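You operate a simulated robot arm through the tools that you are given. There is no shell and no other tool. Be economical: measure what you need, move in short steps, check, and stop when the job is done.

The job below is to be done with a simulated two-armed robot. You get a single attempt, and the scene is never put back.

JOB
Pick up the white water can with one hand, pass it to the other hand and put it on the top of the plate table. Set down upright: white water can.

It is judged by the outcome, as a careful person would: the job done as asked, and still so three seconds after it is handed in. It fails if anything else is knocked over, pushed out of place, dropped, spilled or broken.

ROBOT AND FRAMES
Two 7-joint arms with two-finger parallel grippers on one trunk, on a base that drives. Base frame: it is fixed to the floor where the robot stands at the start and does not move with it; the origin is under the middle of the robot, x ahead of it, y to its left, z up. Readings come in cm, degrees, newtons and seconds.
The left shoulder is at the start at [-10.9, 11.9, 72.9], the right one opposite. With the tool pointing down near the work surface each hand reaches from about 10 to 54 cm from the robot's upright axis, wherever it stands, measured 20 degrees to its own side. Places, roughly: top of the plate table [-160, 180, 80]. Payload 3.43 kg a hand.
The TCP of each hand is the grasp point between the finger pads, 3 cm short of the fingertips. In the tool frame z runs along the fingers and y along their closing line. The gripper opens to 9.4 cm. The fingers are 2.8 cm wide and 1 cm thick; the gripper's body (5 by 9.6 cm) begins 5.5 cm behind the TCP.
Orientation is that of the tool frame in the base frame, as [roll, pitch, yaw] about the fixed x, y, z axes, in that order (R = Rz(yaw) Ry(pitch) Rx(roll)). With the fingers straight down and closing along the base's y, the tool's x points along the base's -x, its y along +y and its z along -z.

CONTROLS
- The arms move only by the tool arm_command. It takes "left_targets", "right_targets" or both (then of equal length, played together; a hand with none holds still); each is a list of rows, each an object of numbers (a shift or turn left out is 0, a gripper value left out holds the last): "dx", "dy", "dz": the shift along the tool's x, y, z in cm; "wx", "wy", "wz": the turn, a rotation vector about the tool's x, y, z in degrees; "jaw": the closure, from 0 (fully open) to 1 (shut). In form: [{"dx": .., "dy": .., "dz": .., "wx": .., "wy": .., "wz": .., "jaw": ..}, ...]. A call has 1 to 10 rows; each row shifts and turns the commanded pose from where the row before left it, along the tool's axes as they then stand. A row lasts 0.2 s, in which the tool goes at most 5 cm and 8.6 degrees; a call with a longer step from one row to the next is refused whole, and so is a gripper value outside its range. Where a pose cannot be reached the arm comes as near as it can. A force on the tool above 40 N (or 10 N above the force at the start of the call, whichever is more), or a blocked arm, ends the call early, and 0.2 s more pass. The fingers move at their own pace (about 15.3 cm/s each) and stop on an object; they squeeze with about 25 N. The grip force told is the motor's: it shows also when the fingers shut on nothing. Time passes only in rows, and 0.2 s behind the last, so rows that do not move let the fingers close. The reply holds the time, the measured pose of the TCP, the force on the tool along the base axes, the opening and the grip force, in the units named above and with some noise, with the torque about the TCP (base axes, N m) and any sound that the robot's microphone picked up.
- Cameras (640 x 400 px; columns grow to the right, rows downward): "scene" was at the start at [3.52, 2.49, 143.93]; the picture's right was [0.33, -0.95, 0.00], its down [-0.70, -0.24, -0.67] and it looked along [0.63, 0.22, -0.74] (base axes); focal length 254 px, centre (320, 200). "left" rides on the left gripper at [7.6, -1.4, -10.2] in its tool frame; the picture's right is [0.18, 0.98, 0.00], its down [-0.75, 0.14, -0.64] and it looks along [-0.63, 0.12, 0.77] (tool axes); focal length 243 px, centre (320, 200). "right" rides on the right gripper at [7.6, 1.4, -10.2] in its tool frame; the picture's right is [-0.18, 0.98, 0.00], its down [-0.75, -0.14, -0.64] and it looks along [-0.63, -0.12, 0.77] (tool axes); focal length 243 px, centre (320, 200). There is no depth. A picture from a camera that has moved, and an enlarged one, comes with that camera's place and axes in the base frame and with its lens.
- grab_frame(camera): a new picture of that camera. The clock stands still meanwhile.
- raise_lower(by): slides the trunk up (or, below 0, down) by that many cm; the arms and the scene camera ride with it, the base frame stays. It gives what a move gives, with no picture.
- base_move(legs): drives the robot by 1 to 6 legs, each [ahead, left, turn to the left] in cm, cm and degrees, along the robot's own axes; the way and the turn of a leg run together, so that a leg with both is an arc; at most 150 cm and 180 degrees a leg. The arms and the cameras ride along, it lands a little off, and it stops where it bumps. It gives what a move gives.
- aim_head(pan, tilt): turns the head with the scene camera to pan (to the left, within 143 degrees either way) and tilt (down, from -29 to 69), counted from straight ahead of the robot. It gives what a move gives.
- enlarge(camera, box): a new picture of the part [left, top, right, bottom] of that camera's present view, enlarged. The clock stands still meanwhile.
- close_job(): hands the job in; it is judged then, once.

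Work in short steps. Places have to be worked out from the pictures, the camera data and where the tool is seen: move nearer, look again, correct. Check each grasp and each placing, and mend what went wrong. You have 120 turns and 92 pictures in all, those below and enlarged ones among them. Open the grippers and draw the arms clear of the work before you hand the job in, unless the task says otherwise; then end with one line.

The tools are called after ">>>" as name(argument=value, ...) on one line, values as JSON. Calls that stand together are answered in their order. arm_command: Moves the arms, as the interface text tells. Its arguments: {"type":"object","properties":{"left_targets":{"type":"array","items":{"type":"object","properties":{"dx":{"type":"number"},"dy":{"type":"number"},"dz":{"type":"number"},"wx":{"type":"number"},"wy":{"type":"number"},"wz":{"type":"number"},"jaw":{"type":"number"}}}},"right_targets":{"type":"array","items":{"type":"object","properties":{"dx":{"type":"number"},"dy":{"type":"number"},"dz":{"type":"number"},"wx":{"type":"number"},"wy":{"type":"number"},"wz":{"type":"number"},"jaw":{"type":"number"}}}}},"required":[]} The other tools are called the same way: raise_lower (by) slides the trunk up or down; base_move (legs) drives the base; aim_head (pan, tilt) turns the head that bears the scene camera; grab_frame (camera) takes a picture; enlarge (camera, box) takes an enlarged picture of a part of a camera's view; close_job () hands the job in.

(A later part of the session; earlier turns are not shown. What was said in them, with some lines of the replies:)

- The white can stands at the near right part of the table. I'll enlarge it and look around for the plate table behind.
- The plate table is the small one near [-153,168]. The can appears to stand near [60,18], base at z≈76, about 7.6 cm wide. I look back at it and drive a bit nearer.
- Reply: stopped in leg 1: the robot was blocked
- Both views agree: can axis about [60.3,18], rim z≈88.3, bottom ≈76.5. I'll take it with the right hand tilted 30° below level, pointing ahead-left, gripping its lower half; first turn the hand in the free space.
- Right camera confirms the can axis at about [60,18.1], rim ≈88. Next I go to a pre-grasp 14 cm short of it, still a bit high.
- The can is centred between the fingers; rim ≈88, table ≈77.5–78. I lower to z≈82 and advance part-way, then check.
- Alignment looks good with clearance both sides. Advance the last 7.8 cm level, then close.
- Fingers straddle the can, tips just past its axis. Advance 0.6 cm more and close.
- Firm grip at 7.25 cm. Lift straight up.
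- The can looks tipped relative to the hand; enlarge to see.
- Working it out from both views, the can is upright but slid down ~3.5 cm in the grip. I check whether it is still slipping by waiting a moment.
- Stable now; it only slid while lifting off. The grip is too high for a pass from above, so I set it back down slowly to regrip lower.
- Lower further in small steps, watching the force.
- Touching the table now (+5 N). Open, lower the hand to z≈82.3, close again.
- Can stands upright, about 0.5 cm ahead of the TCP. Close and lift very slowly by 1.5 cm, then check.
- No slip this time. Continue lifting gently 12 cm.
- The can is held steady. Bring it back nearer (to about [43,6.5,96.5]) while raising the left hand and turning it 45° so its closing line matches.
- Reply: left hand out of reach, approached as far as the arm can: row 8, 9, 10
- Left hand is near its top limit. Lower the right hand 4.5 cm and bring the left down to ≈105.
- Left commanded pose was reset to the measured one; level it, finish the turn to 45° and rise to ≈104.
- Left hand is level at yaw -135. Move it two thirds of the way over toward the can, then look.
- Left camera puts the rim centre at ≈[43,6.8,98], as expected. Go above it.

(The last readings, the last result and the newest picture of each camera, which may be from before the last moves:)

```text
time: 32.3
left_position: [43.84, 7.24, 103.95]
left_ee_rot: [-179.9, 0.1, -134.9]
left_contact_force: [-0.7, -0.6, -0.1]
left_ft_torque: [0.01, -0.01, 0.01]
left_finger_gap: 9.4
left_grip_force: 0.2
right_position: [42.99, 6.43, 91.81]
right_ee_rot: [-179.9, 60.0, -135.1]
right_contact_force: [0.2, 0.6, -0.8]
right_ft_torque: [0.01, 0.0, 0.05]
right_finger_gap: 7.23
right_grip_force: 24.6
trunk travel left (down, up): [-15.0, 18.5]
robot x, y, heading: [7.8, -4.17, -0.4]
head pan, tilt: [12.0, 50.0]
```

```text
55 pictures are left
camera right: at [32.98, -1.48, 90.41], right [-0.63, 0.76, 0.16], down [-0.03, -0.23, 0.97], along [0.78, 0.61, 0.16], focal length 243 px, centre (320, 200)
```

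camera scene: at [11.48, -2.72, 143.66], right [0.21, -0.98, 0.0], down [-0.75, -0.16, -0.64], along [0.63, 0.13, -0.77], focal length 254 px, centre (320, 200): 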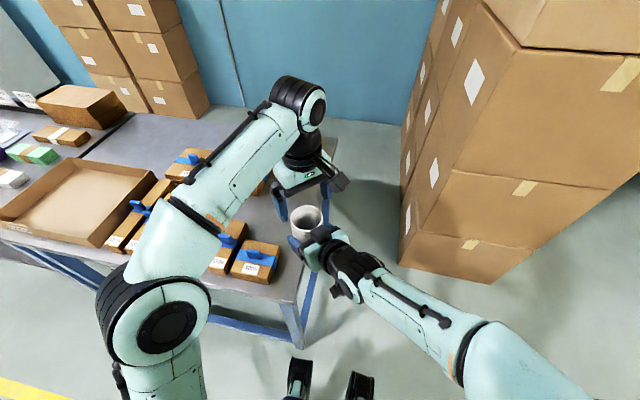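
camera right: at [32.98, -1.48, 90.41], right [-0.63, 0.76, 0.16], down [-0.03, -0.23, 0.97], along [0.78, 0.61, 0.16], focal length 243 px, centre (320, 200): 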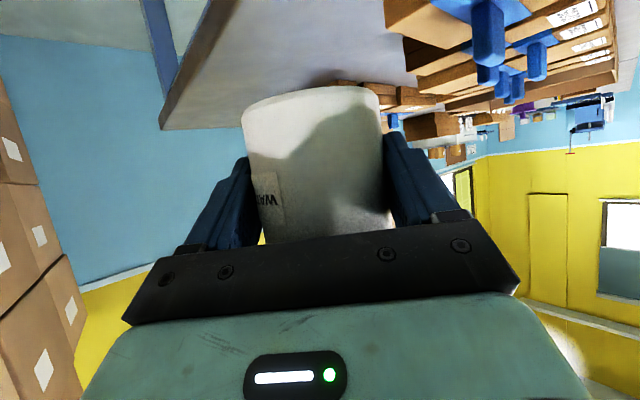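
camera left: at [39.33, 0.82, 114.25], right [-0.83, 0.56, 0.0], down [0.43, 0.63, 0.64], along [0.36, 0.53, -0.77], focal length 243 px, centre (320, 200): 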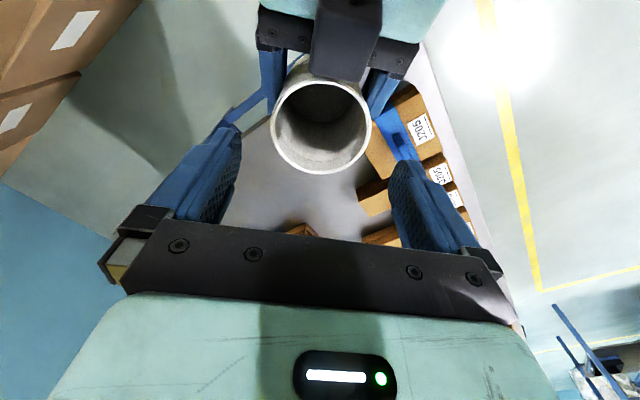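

Everything lines up: rim centre within the left fingers. Descend 6.3 cm gently, staying above the right fingers.

>>> arm_command(left_targets=[{"dz": 1.5}, {"dz": 1.5}, {"dz": 1.3}, {"dz": 1.0}, {"dz": 0.6}, {"dz": 0.4}, {}])

>>> grab_frame(camera="left")

>>> enlarge(camera="scene", box=[250, 170, 378, 250])

```text
time: 33.9
left_position: [43.53, 7.18, 97.89]
left_ee_rot: [-179.8, 0.1, -134.9]
left_contact_force: [-0.2, 0.3, -0.1]
left_ft_torque: [-0.01, 0.03, -0.01]
left_finger_gap: 9.41
left_grip_force: 0.1
right_position: [42.94, 6.65, 91.79]
right_ee_rot: [-179.9, 60.0, -135.2]
right_contact_force: [-0.4, 0.2, -0.9]
right_ft_torque: [-0.02, 0.0, -0.01]
right_finger_gap: 7.21
right_grip_force: 25.0
trunk travel left (down, up): [-15.0, 18.5]
robot x, y, heading: [7.88, -4.51, -0.2]
head pan, tilt: [12.0, 50.0]
```

```text
54 pictures are left
camera left: at [39.12, 0.82, 108.12], right [-0.83, 0.56, 0.0], down [0.43, 0.63, 0.64], along [0.36, 0.53, -0.77], focal length 243 px, centre (320, 200)
```

left: 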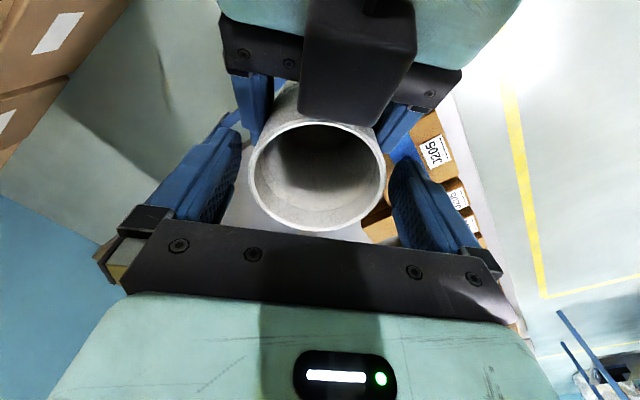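

```text
5.00 times, centred on (314, 210) of scene
camera zoom: at [11.5, -2.75, 143.66], right [0.21, -0.98, 0.0], down [-0.75, -0.16, -0.64], along [0.63, 0.13, -0.77], focal length 1269 px, centre (350, 150)
```

zoom: 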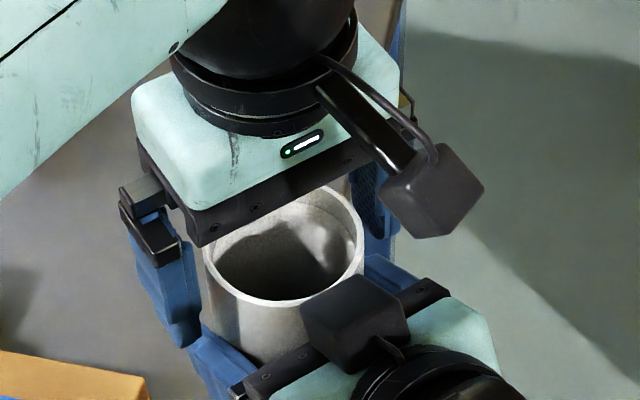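

Overlap with the can is about 2.4 cm; go 0.7 cm lower, then check for contact.

>>> arm_command(left_targets=[{"dz": 0.35}, {"dz": 0.35}, {}])

>>> enlarge(camera="scene", box=[266, 190, 346, 240])

```text
time: 34.7
left_position: [43.6, 7.19, 97.13]
left_ee_rot: [-179.9, 0.1, -134.9]
left_contact_force: [0.3, 0.0, 0.0]
left_ft_torque: [-0.03, 0.01, 0.01]
left_finger_gap: 9.41
left_grip_force: 0.1
right_position: [42.91, 6.5, 91.75]
right_ee_rot: [-180.0, 60.0, -135.1]
right_contact_force: [-0.6, 0.7, -0.9]
right_ft_torque: [0.0, 0.01, 0.01]
right_finger_gap: 7.24
right_grip_force: 25.2
trunk travel left (down, up): [-15.0, 18.5]
robot x, y, heading: [7.74, -4.37, 0.0]
head pan, tilt: [12.0, 50.0]
```

```text
8.00 times, centred on (306, 215) of scene
camera zoom: at [11.5, -2.74, 143.66], right [0.21, -0.98, 0.0], down [-0.75, -0.16, -0.64], along [0.63, 0.13, -0.77], focal length 2030 px, centre (432, 80)
```

zoom: 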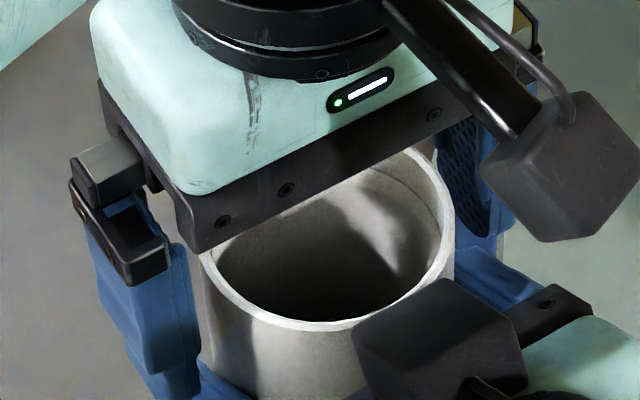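

No contact; left fingers straddle the can wall just above the right fingers. Close the left hand.

>>> arm_command(left_targets=[{"jaw": 1}, {}, {}, {}, {}, {}])

>>> enlarge(camera="scene", box=[266, 190, 346, 240])

```text
time: 36.1
left_position: [43.57, 7.17, 97.22]
left_ee_rot: [-179.8, 0.1, -134.9]
left_contact_force: [7.5, -2.1, -1.2]
left_ft_torque: [0.01, -0.14, 0.26]
left_finger_gap: 7.19
left_grip_force: 25.5
right_position: [42.8, 6.44, 91.79]
right_ee_rot: [-180.0, 60.0, -135.0]
right_contact_force: [-6.1, 2.8, 0.9]
right_ft_torque: [-0.11, -0.24, -0.22]
right_finger_gap: 7.21
right_grip_force: 24.7
trunk travel left (down, up): [-15.0, 18.5]
robot x, y, heading: [7.79, -4.25, -0.2]
head pan, tilt: [12.0, 50.0]
```

```text
8.00 times, centred on (306, 215) of scene
camera zoom: at [11.5, -2.74, 143.66], right [0.21, -0.98, 0.0], down [-0.75, -0.16, -0.64], along [0.63, 0.13, -0.77], focal length 2030 px, centre (432, 80)
```

zoom: 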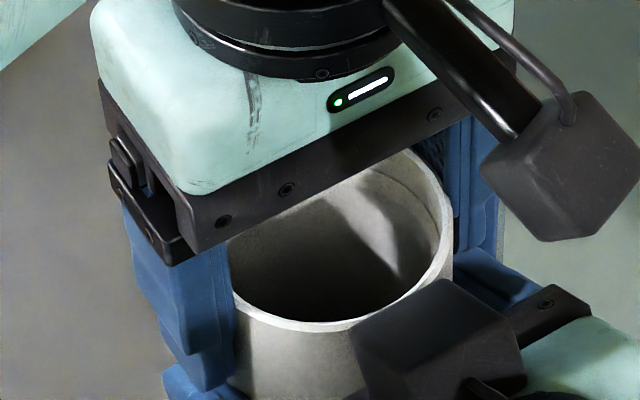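

Both hands now hold the can (7.2 cm each). I'll keep both on during the drive for safety; first back straight away from the table, then check.

>>> base_move(legs=[[-20, 0, 0], [-32, 0, 0]])

>>> grab_frame(camera="scene")

>>> grab_frame(camera="left")

```text
time: 39.5
left_position: [-8.73, 7.22, 97.2]
left_ee_rot: [-179.9, 0.1, -135.1]
left_contact_force: [11.4, -5.0, -1.7]
left_ft_torque: [-0.07, -0.21, 0.27]
left_finger_gap: 7.25
left_grip_force: 25.3
right_position: [-9.46, 6.61, 91.83]
right_ee_rot: [-179.8, 60.1, -135.1]
right_contact_force: [-11.5, 5.6, 1.8]
right_ft_torque: [-0.21, -0.37, -0.19]
right_finger_gap: 7.23
right_grip_force: 24.9
trunk travel left (down, up): [-15.0, 18.5]
robot x, y, heading: [-44.16, -4.04, -0.3]
head pan, tilt: [12.0, 50.0]
```

```text
50 pictures are left
camera scene: at [-40.79, -2.55, 143.66], right [0.2, -0.98, 0.0], down [-0.75, -0.16, -0.64], along [0.63, 0.13, -0.77], focal length 254 px, centre (320, 200)
```

scene: 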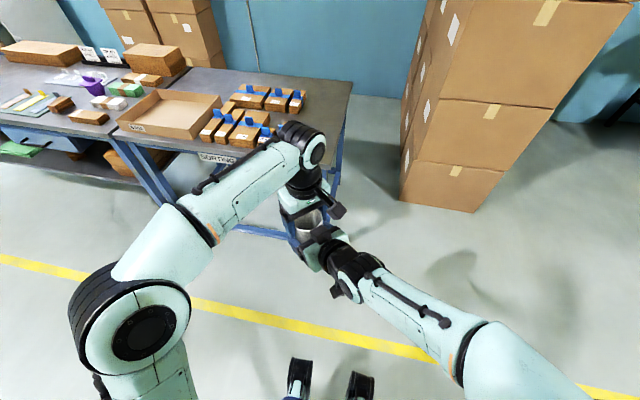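

```text
49 pictures are left
camera left: at [-13.12, 0.85, 107.41], right [-0.82, 0.57, 0.0], down [0.43, 0.63, 0.64], along [0.37, 0.53, -0.77], focal length 243 px, centre (320, 200)
```

left: 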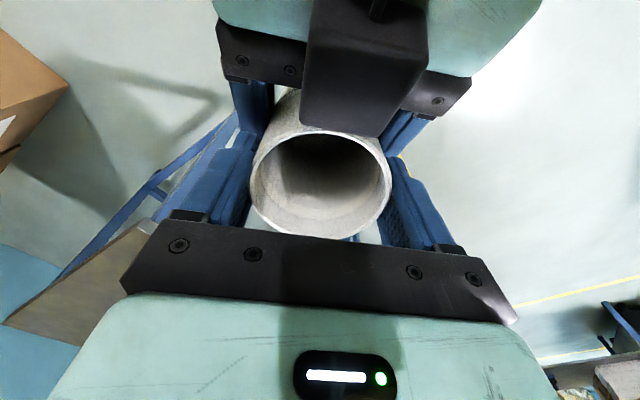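

Can is safe; clear of the table now. Turn left 90° on the spot, then look ahead.

>>> base_move(legs=[[0, 0, 45], [0, 0, 45]])

>>> aim_head(pan=20, tilt=28)

>>> grab_frame(camera="scene")

```text
time: 44.0
left_position: [-56.23, 31.5, 97.17]
left_ee_rot: [180.0, 0.1, -44.1]
left_contact_force: [-0.8, 3.4, -0.4]
left_ft_torque: [0.09, 0.02, 0.3]
left_finger_gap: 7.22
left_grip_force: 24.6
right_position: [-55.41, 30.88, 91.82]
right_ee_rot: [-179.9, 60.0, -44.3]
right_contact_force: [-0.7, -3.2, 0.7]
right_ft_torque: [0.13, -0.04, -0.29]
right_finger_gap: 7.25
right_grip_force: 25.4
trunk travel left (down, up): [-15.0, 18.5]
robot x, y, heading: [-44.29, -3.99, 90.6]
head pan, tilt: [12.0, 50.0]
```

```text
time: 44.9
left_position: [-56.14, 31.45, 97.07]
left_ee_rot: [-179.9, 0.1, -44.1]
left_contact_force: [0.1, -1.1, -1.0]
left_ft_torque: [-0.12, 0.05, 0.31]
left_finger_gap: 7.25
left_grip_force: 24.6
right_position: [-55.61, 30.74, 91.81]
right_ee_rot: [-179.8, 60.0, -44.2]
right_contact_force: [-0.8, 0.2, 0.1]
right_ft_torque: [0.05, -0.07, -0.3]
right_finger_gap: 7.23
right_grip_force: 25.3
trunk travel left (down, up): [-15.0, 18.5]
robot x, y, heading: [-44.26, -4.07, 90.7]
head pan, tilt: [20.0, 28.0]
```

```text
48 pictures are left
camera scene: at [-47.82, 0.79, 146.92], right [0.94, 0.35, 0.0], down [0.17, -0.44, -0.88], along [-0.31, 0.83, -0.47], focal length 254 px, centre (320, 200)
```

scene: 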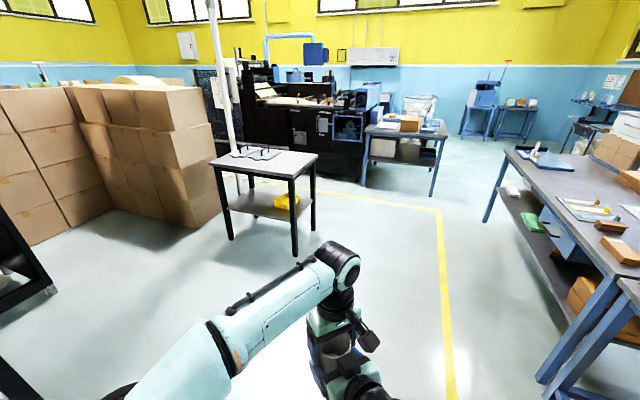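

The plate table is in view with its near-right half free. Drive ahead 75 cm, then left 85 cm, staying short of the table.

>>> base_move(legs=[[75, 0, 0], [0, 85, 0]])

>>> grab_frame(camera="scene")

>>> grab_frame(camera="left")

```text
time: 56.4
left_position: [-143.41, 103.32, 97.16]
left_ee_rot: [-179.8, 0.1, -43.5]
left_contact_force: [0.1, 2.1, 0.0]
left_ft_torque: [0.02, 0.07, 0.26]
left_finger_gap: 7.22
left_grip_force: 25.3
right_position: [-142.76, 102.72, 91.88]
right_ee_rot: [-179.9, 60.1, -43.5]
right_contact_force: [-0.6, -1.9, -0.6]
right_ft_torque: [0.11, -0.05, -0.27]
right_finger_gap: 7.23
right_grip_force: 24.8
trunk travel left (down, up): [-15.0, 18.5]
robot x, y, heading: [-130.99, 67.61, 91.3]
head pan, tilt: [20.0, 28.0]
```

```text
47 pictures are left
camera scene: at [-134.68, 72.74, 146.93], right [0.93, 0.36, 0.0], down [0.17, -0.44, -0.88], along [-0.32, 0.82, -0.47], focal length 254 px, centre (320, 200)
```

scene: 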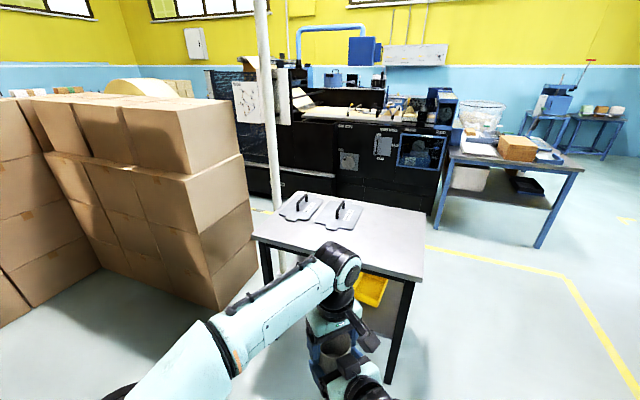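

```text
46 pictures are left
camera left: at [-136.98, 99.04, 107.4], right [-0.54, -0.84, 0.0], down [-0.64, 0.41, 0.64], along [-0.54, 0.35, -0.77], focal length 243 px, centre (320, 200)
```

left: 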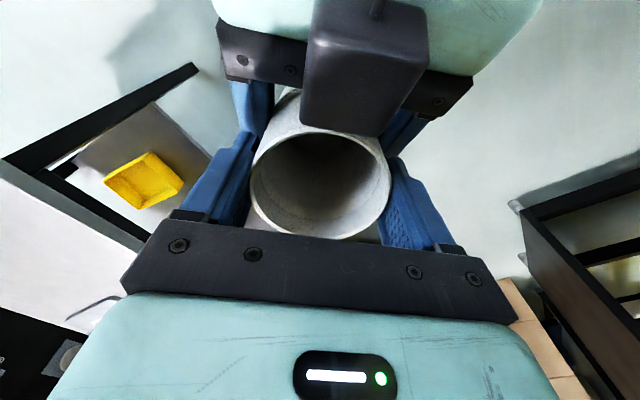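

Table top works out at z≈74, front edge y≈152, right edge x≈-127; plates with handles lie behind y≈175, x<-155. Drive ahead 50 cm so the can hangs just over the front edge.

>>> base_move(legs=[[35, 0, 0], [15, 0, -1]])

>>> aim_head(pan=12, tilt=50)

>>> grab_frame(camera="scene")

>>> grab_frame(camera="right")

```text
time: 59.6
left_position: [-144.04, 153.23, 97.11]
left_ee_rot: [-180.0, 0.1, -44.3]
left_contact_force: [0.3, 0.7, -0.1]
left_ft_torque: [-0.13, 0.04, 0.28]
left_finger_gap: 7.19
left_grip_force: 25.1
right_position: [-143.27, 152.52, 91.83]
right_ee_rot: [-180.0, 60.1, -44.4]
right_contact_force: [0.2, -0.4, -0.6]
right_ft_torque: [0.09, -0.04, -0.22]
right_finger_gap: 7.23
right_grip_force: 25.3
trunk travel left (down, up): [-15.0, 18.5]
robot x, y, heading: [-132.24, 117.51, 90.6]
head pan, tilt: [20.0, 28.0]
```

```text
time: 60.5
left_position: [-144.01, 153.24, 97.07]
left_ee_rot: [-179.9, 0.1, -44.4]
left_contact_force: [0.1, -0.7, -0.4]
left_ft_torque: [-0.06, 0.07, 0.28]
left_finger_gap: 7.24
left_grip_force: 25.1
right_position: [-143.21, 152.43, 91.89]
right_ee_rot: [-179.9, 60.0, -44.4]
right_contact_force: [-0.7, 1.5, -1.2]
right_ft_torque: [0.09, -0.11, -0.28]
right_finger_gap: 7.23
right_grip_force: 25.3
trunk travel left (down, up): [-15.0, 18.5]
robot x, y, heading: [-132.05, 117.49, 90.5]
head pan, tilt: [12.0, 50.0]
```

```text
45 pictures are left
camera scene: at [-134.11, 121.41, 143.66], right [0.98, 0.22, 0.0], down [0.17, -0.75, -0.64], along [-0.14, 0.63, -0.77], focal length 254 px, centre (320, 200)
```

scene: 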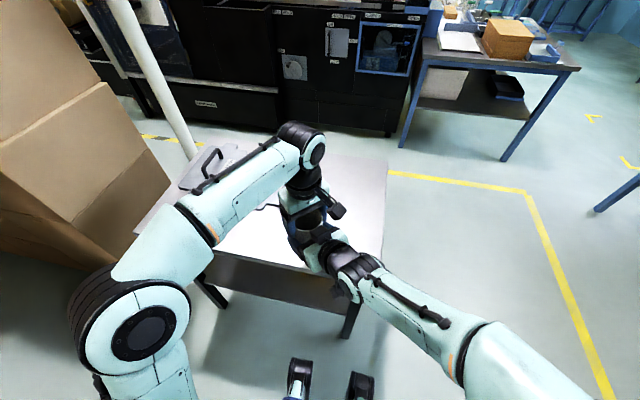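

```text
44 pictures are left
camera right: at [-135.2, 142.53, 90.4], right [-0.75, -0.64, 0.16], down [0.23, -0.03, 0.97], along [-0.62, 0.77, 0.16], focal length 243 px, centre (320, 200)
```

right: 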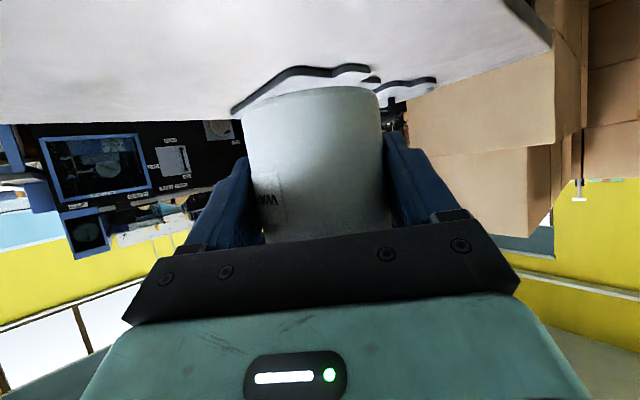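

Still well held. Advance 6 cm more so the can is fully over the top, then lower the trunk 8 cm so the pass is done close above the table.

>>> base_move(legs=[[7, 0, 0]])

>>> raise_lower(by=-7)

>>> grab_frame(camera="scene")

>>> grab_frame(camera="right")

```text
time: 61.6
left_position: [-144.02, 158.6, 97.05]
left_ee_rot: [-179.9, 0.1, -44.2]
left_contact_force: [0.3, -1.3, -0.2]
left_ft_torque: [-0.01, -0.01, 0.1]
left_finger_gap: 7.24
left_grip_force: 24.8
right_position: [-143.41, 158.04, 91.83]
right_ee_rot: [-179.8, 59.8, -44.3]
right_contact_force: [0.2, 1.8, -0.5]
right_ft_torque: [-0.06, -0.03, -0.11]
right_finger_gap: 7.22
right_grip_force: 25.4
trunk travel left (down, up): [-15.0, 18.5]
robot x, y, heading: [-132.18, 123.21, 90.4]
head pan, tilt: [12.0, 50.0]
stopped in leg 1: the robot was blocked; the commanded pose is now the measured one
```

```text
time: 62.7
left_position: [-144.07, 158.74, 90.04]
left_ee_rot: [-179.8, 0.1, -44.2]
left_contact_force: [3.0, 0.5, -0.2]
left_ft_torque: [-0.02, 0.13, 0.41]
left_finger_gap: 7.23
left_grip_force: 24.9
right_position: [-143.34, 158.15, 84.86]
right_ee_rot: [-179.9, 59.9, -44.4]
right_contact_force: [-1.3, 0.6, -0.4]
right_ft_torque: [0.07, -0.21, -0.44]
right_finger_gap: 7.23
right_grip_force: 25.0
trunk travel left (down, up): [-8.0, 25.5]
robot x, y, heading: [-132.04, 123.28, 90.7]
head pan, tilt: [12.0, 50.0]
```

```text
43 pictures are left
camera scene: at [-134.21, 129.02, 136.06], right [0.98, 0.22, 0.0], down [0.17, -0.75, -0.64], along [-0.14, 0.63, -0.77], focal length 254 px, centre (320, 200)
```

scene: 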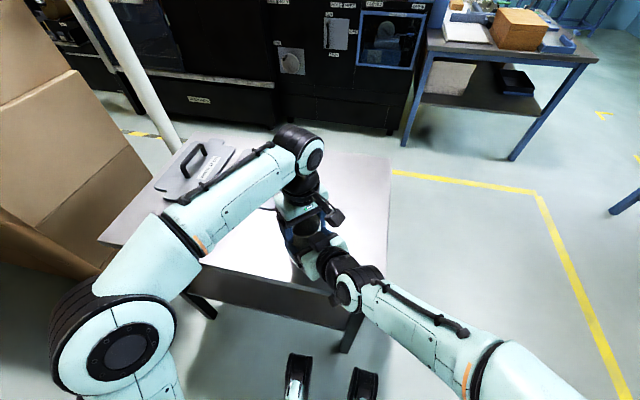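

```text
42 pictures are left
camera right: at [-135.28, 148.17, 83.37], right [-0.75, -0.64, 0.16], down [0.22, -0.02, 0.97], along [-0.62, 0.77, 0.16], focal length 243 px, centre (320, 200)
```

right: 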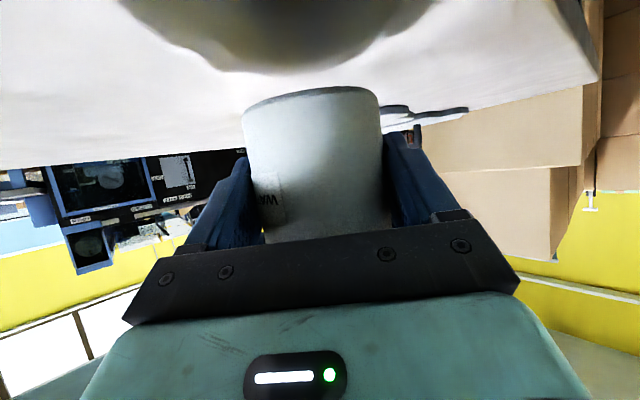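

Can bottom is roughly 6 cm above the table and both hands hold it. Now release with the right hand and check that the left holds.

>>> arm_command(right_targets=[{"jaw": 0}, {}, {}, {}])

>>> grab_frame(camera="right")

```text
time: 63.7
left_position: [-144.07, 158.78, 90.06]
left_ee_rot: [-179.9, 0.1, -44.2]
left_contact_force: [0.4, 0.1, -0.6]
left_ft_torque: [0.0, -0.01, -0.02]
left_finger_gap: 7.25
left_grip_force: 24.5
right_position: [-143.41, 158.11, 84.72]
right_ee_rot: [-179.9, 59.9, -44.4]
right_contact_force: [-1.0, 0.6, -0.1]
right_ft_torque: [0.02, 0.02, -0.02]
right_finger_gap: 9.4
right_grip_force: 0.1
trunk travel left (down, up): [-8.0, 25.5]
robot x, y, heading: [-132.13, 123.51, 90.6]
head pan, tilt: [12.0, 50.0]
```

```text
41 pictures are left
camera right: at [-135.28, 148.18, 83.34], right [-0.75, -0.64, 0.16], down [0.22, -0.02, 0.97], along [-0.62, 0.77, 0.16], focal length 243 px, centre (320, 200)
```

right: 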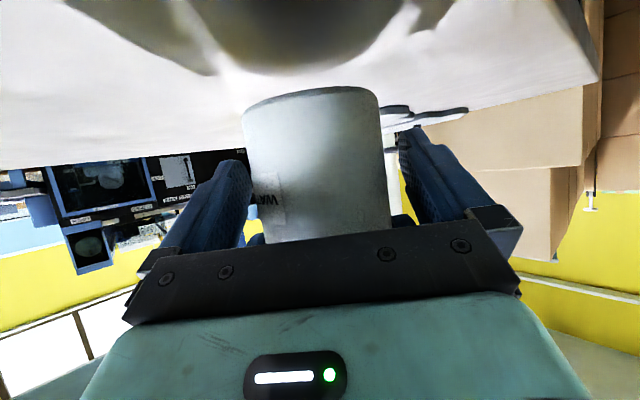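

The left hand holds the can alone, no slip. Withdraw the right hand level, straight back.

>>> arm_command(right_targets=[{"dz": -0.866, "dx": 0.5}, {"dz": -1.73, "dx": 1.0}, {"dz": -1.73, "dx": 1.0}, {"dz": -1.73, "dx": 1.0}, {"dz": -1.73, "dx": 1.0}, {"dz": -1.73, "dx": 1.0}, {"dz": -1.73, "dx": 1.0}, {"dz": -1.73, "dx": 1.0}, {"dz": -1.73, "dx": 1.0}])

>>> grab_frame(camera="right")

>>> grab_frame(camera="scene")

```text
time: 65.7
left_position: [-144.09, 158.86, 90.15]
left_ee_rot: [-179.9, 0.0, -44.3]
left_contact_force: [0.3, 0.5, -1.0]
left_ft_torque: [-0.04, -0.01, 0.02]
left_finger_gap: 7.22
left_grip_force: 25.2
right_position: [-131.52, 146.86, 85.37]
right_ee_rot: [-179.9, 59.8, -44.4]
right_contact_force: [0.1, 0.2, -0.2]
right_ft_torque: [0.02, -0.02, 0.02]
right_finger_gap: 9.39
right_grip_force: 0.1
right hand out of reach, approached as far as the arm can: row 9
trunk travel left (down, up): [-8.0, 25.5]
robot x, y, heading: [-132.14, 123.32, 90.6]
head pan, tilt: [12.0, 50.0]
```

```text
40 pictures are left
camera right: at [-123.35, 137.04, 84.11], right [-0.75, -0.64, 0.16], down [0.22, -0.02, 0.97], along [-0.62, 0.77, 0.16], focal length 243 px, centre (320, 200)
```

right: 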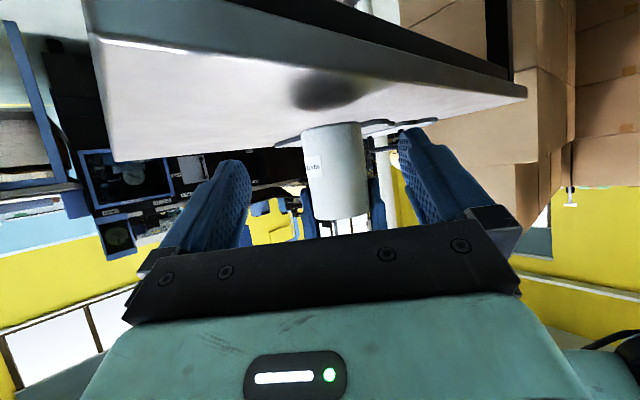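

```text
39 pictures are left
camera scene: at [-134.22, 129.01, 136.06], right [0.98, 0.22, 0.0], down [0.17, -0.75, -0.64], along [-0.14, 0.63, -0.77], focal length 254 px, centre (320, 200)
```

scene: 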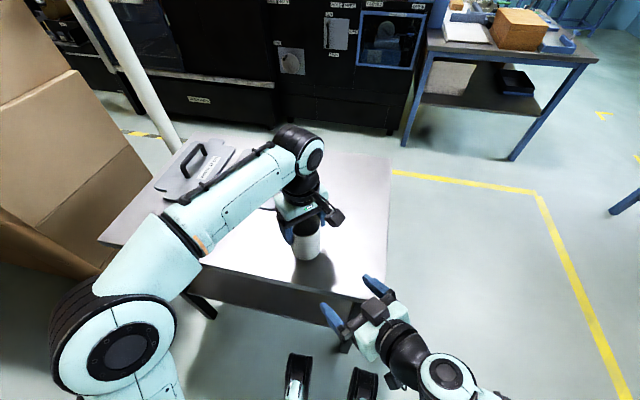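

Can is upright in the left hand. Shift it 5 cm further over the table and lower 3 cm.

>>> arm_command(left_targets=[{"dx": -0.87, "dy": -0.9}, {"dx": -0.87, "dy": -0.9}, {"dx": -0.87, "dy": -0.9}, {"dx": -0.87, "dy": -0.9}, {"dz": 0.5}, {"dz": 0.8}, {"dz": 0.8}, {"dz": 0.6}, {"dz": 0.3}, {}])

>>> grab_frame(camera="right")

>>> enlarge(camera="scene", box=[250, 180, 378, 260])

```text
time: 67.9
left_position: [-143.95, 163.85, 87.25]
left_ee_rot: [-179.8, 0.2, -44.2]
left_contact_force: [-1.2, 0.6, 23.7]
left_ft_torque: [-0.04, 0.04, 0.31]
left_finger_gap: 7.12
left_grip_force: 24.8
right_position: [-131.39, 146.85, 85.44]
right_ee_rot: [-179.8, 60.0, -44.3]
right_contact_force: [-0.2, 0.4, 0.2]
right_ft_torque: [0.0, 0.05, 0.02]
right_finger_gap: 9.39
right_grip_force: 0.1
trunk travel left (down, up): [-8.0, 25.5]
robot x, y, heading: [-132.05, 123.28, 90.8]
head pan, tilt: [12.0, 50.0]
```

```text
38 pictures are left
camera right: at [-123.34, 137.0, 84.14], right [-0.75, -0.64, 0.16], down [0.22, -0.02, 0.97], along [-0.62, 0.77, 0.16], focal length 243 px, centre (320, 200)
```

right: 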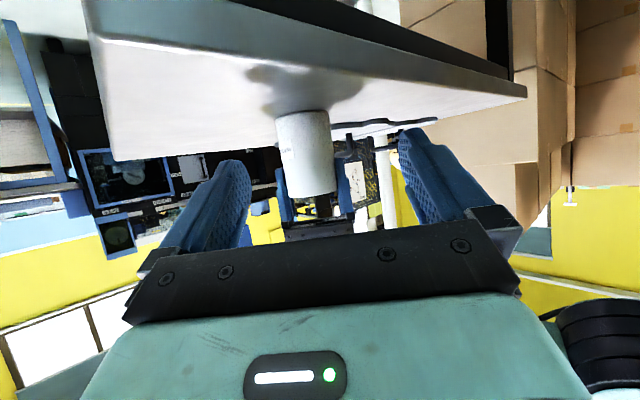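

```text
5.00 times, centred on (314, 220) of scene
camera zoom: at [-134.18, 128.89, 136.07], right [0.98, 0.22, 0.0], down [0.17, -0.75, -0.64], along [-0.14, 0.63, -0.77], focal length 1269 px, centre (350, 100)
```

zoom: 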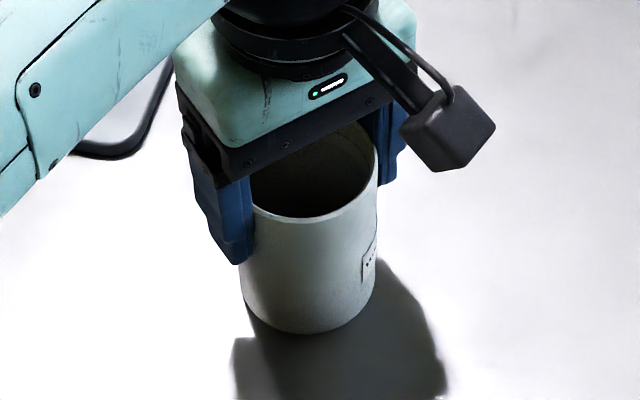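

The can is standing on the table (24 N downward press). Relieve it slightly, and check force before opening.

>>> arm_command(left_targets=[{"dz": -0.2}, {}])

>>> enlarge(camera="right", box=[240, 75, 400, 175])

```text
time: 68.5
left_position: [-144.01, 163.82, 87.08]
left_ee_rot: [180.0, 0.2, -44.3]
left_contact_force: [-2.2, 0.4, 9.9]
left_ft_torque: [0.2, 0.04, 0.03]
left_finger_gap: 7.09
left_grip_force: 24.9
right_position: [-131.57, 147.05, 85.41]
right_ee_rot: [-179.9, 59.8, -44.4]
right_contact_force: [-0.4, -0.1, -0.6]
right_ft_torque: [-0.01, 0.02, -0.02]
right_finger_gap: 9.38
right_grip_force: 0.0
trunk travel left (down, up): [-8.0, 25.5]
robot x, y, heading: [-132.35, 123.21, 90.5]
head pan, tilt: [12.0, 50.0]
```

```text
4.00 times, centred on (320, 125) of right
camera zoom: at [-123.36, 137.05, 84.11], right [-0.75, -0.64, 0.16], down [0.22, -0.02, 0.97], along [-0.62, 0.77, 0.16], focal length 970 px, centre (320, 500)
```

zoom: 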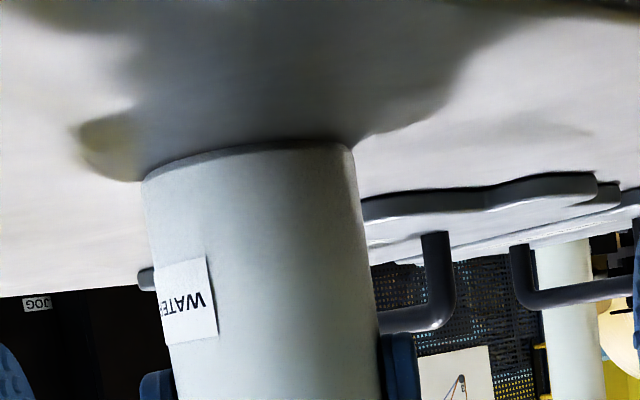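

It stands flush, pressed lightly. Open the left hand and look.

>>> arm_command(left_targets=[{"jaw": 0}, {}, {}, {}])

>>> enlarge(camera="scene", box=[250, 180, 378, 260])

>>> grab_frame(camera="left")

```text
time: 69.5
left_position: [-143.91, 163.83, 87.18]
left_ee_rot: [-180.0, 0.1, -44.3]
left_contact_force: [-0.7, -0.1, 0.5]
left_ft_torque: [0.01, 0.02, -0.02]
left_finger_gap: 9.39
left_grip_force: 0.0
right_position: [-131.47, 146.99, 85.37]
right_ee_rot: [-179.9, 59.7, -44.4]
right_contact_force: [0.1, -0.1, 0.8]
right_ft_torque: [0.0, 0.01, -0.01]
right_finger_gap: 9.39
right_grip_force: 0.1
trunk travel left (down, up): [-8.0, 25.5]
robot x, y, heading: [-132.15, 123.22, 90.8]
head pan, tilt: [12.0, 50.0]
```

```text
5.00 times, centred on (314, 220) of scene
camera zoom: at [-134.21, 129.03, 136.05], right [0.98, 0.22, 0.0], down [0.17, -0.75, -0.64], along [-0.14, 0.63, -0.77], focal length 1269 px, centre (350, 100)
```

zoom: 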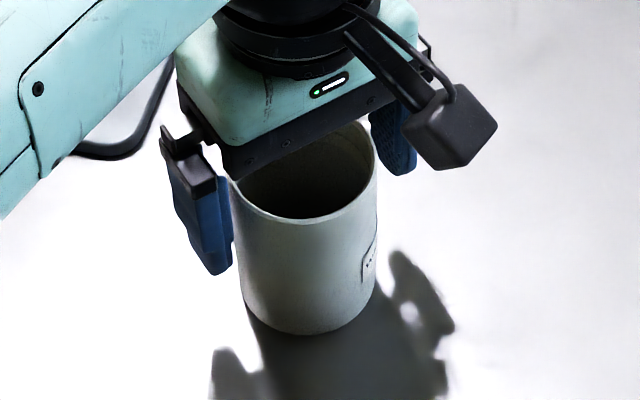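

```text
34 pictures are left
camera left: at [-137.51, 159.53, 97.51], right [-0.55, -0.83, 0.0], down [-0.64, 0.42, 0.64], along [-0.53, 0.36, -0.77], focal length 243 px, centre (320, 200)
```

left: 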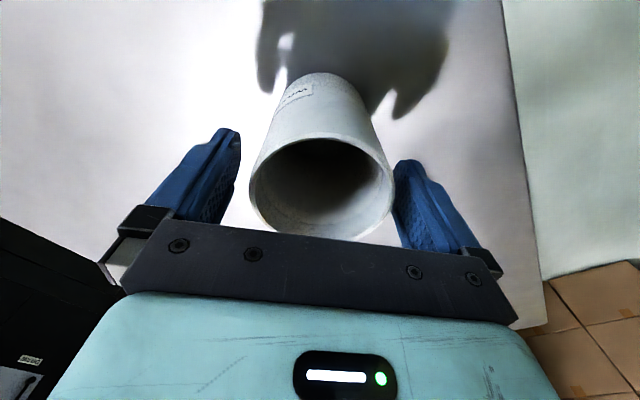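

Released and upright. The near finger is close to the can, so centre the hand by 0.4 cm and rise straight up.

>>> arm_command(left_targets=[{"dy": 0.4}, {"dz": -0.8}, {"dz": -1.5}, {"dz": -1.5}, {"dz": -1.5}, {"dz": -1.5}, {"dz": -1.5}, {"dz": -1.5}, {"dz": -1.5}, {}])

>>> grab_frame(camera="scene")

>>> grab_frame(camera="right")

```text
time: 71.7
left_position: [-144.24, 163.51, 98.45]
left_ee_rot: [-179.8, 0.0, -44.3]
left_contact_force: [0.9, -0.6, 0.5]
left_ft_torque: [0.0, -0.03, 0.01]
left_finger_gap: 9.4
left_grip_force: 0.0
right_position: [-131.51, 147.16, 85.52]
right_ee_rot: [-180.0, 59.8, -44.4]
right_contact_force: [-0.9, 0.0, -0.1]
right_ft_torque: [0.03, 0.04, -0.01]
right_finger_gap: 9.39
right_grip_force: 0.0
trunk travel left (down, up): [-8.0, 25.5]
robot x, y, heading: [-131.98, 122.9, 90.6]
head pan, tilt: [12.0, 50.0]
```

```text
33 pictures are left
camera scene: at [-134.22, 129.03, 136.05], right [0.98, 0.22, 0.0], down [0.17, -0.75, -0.64], along [-0.14, 0.63, -0.77], focal length 254 px, centre (320, 200)
```

scene: 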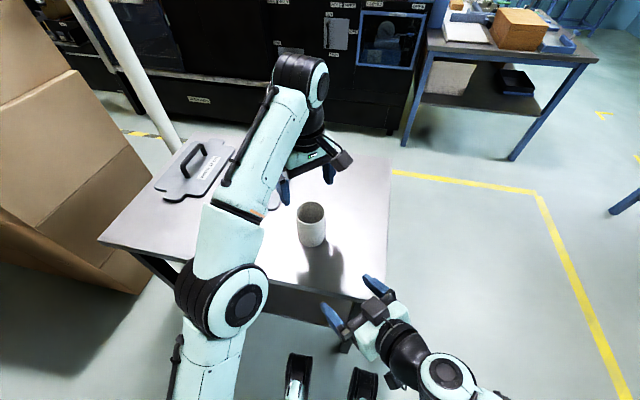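

```text
32 pictures are left
camera right: at [-123.36, 137.09, 84.12], right [-0.75, -0.64, 0.16], down [0.22, -0.02, 0.97], along [-0.62, 0.77, 0.16], focal length 243 px, centre (320, 200)
```

right: 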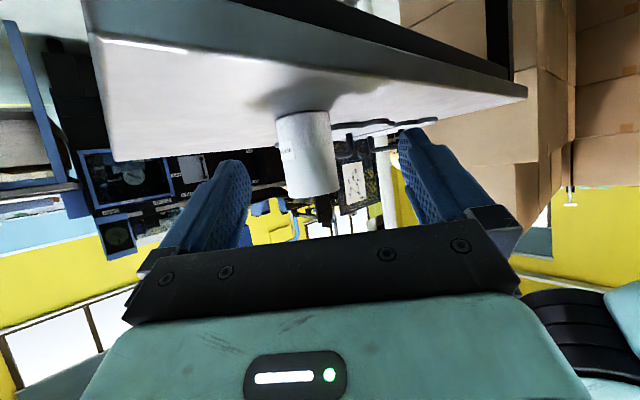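

The can stands upright and free. Raise the trunk and back away so both arms are clear.

>>> raise_lower(by=7)

>>> base_move(legs=[[-40, 0, 0]])

>>> aim_head(pan=5, tilt=30)

>>> grab_frame(camera="scene")

```text
time: 72.8
left_position: [-144.34, 163.51, 105.48]
left_ee_rot: [-180.0, 0.1, -44.3]
left_contact_force: [0.0, -0.6, 0.0]
left_ft_torque: [0.0, -0.01, 0.0]
left_finger_gap: 9.39
left_grip_force: 0.1
right_position: [-131.39, 146.95, 92.37]
right_ee_rot: [-180.0, 59.9, -44.5]
right_contact_force: [0.2, 0.3, -0.9]
right_ft_torque: [-0.02, 0.0, 0.0]
right_finger_gap: 9.4
right_grip_force: 0.1
trunk travel left (down, up): [-15.0, 18.5]
robot x, y, heading: [-132.23, 123.48, 90.7]
head pan, tilt: [12.0, 50.0]
```

```text
time: 75.3
left_position: [-143.83, 123.48, 105.62]
left_ee_rot: [-180.0, 0.1, -44.6]
left_contact_force: [0.4, -0.1, 0.1]
left_ft_torque: [-0.02, 0.02, 0.0]
left_finger_gap: 9.41
left_grip_force: 0.0
right_position: [-131.01, 106.86, 92.44]
right_ee_rot: [-179.8, 59.8, -44.7]
right_contact_force: [-1.0, -0.1, -0.1]
right_ft_torque: [-0.01, 0.02, -0.04]
right_finger_gap: 9.41
right_grip_force: 0.1
trunk travel left (down, up): [-15.0, 18.5]
robot x, y, heading: [-131.97, 83.02, 90.3]
head pan, tilt: [12.0, 50.0]
```

```text
time: 76.1
left_position: [-143.77, 123.55, 105.61]
left_ee_rot: [-179.9, 0.0, -44.6]
left_contact_force: [-0.1, 0.3, -0.6]
left_ft_torque: [0.0, 0.0, 0.03]
left_finger_gap: 9.41
left_grip_force: 0.1
right_position: [-130.87, 106.91, 92.47]
right_ee_rot: [-179.9, 59.8, -44.7]
right_contact_force: [-0.5, -0.2, 0.2]
right_ft_torque: [-0.01, 0.03, 0.0]
right_finger_gap: 9.39
right_grip_force: 0.0
trunk travel left (down, up): [-15.0, 18.5]
robot x, y, heading: [-131.89, 83.17, 90.2]
head pan, tilt: [5.0, 30.0]
```

```text
31 pictures are left
camera scene: at [-133.09, 88.5, 146.6], right [1.0, 0.09, 0.0], down [0.05, -0.5, -0.87], along [-0.08, 0.86, -0.5], focal length 254 px, centre (320, 200)
```

scene: 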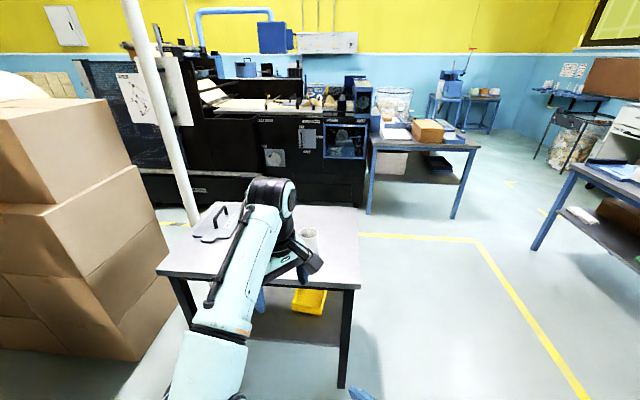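

The can stands upright on the plate table, the plates are where they were, and both open hands are clear; hand in.

>>> close_job()

```text
The job is handed in.
```

The white water can was picked up with the right hand, passed to the left, and set down upright on the plate table; both grippers are open and clear. On the first lift it slid in the grip without falling, so I set it down and regripped lower. The base also reported being blocked at the front of each table; I saw nothing displaced.
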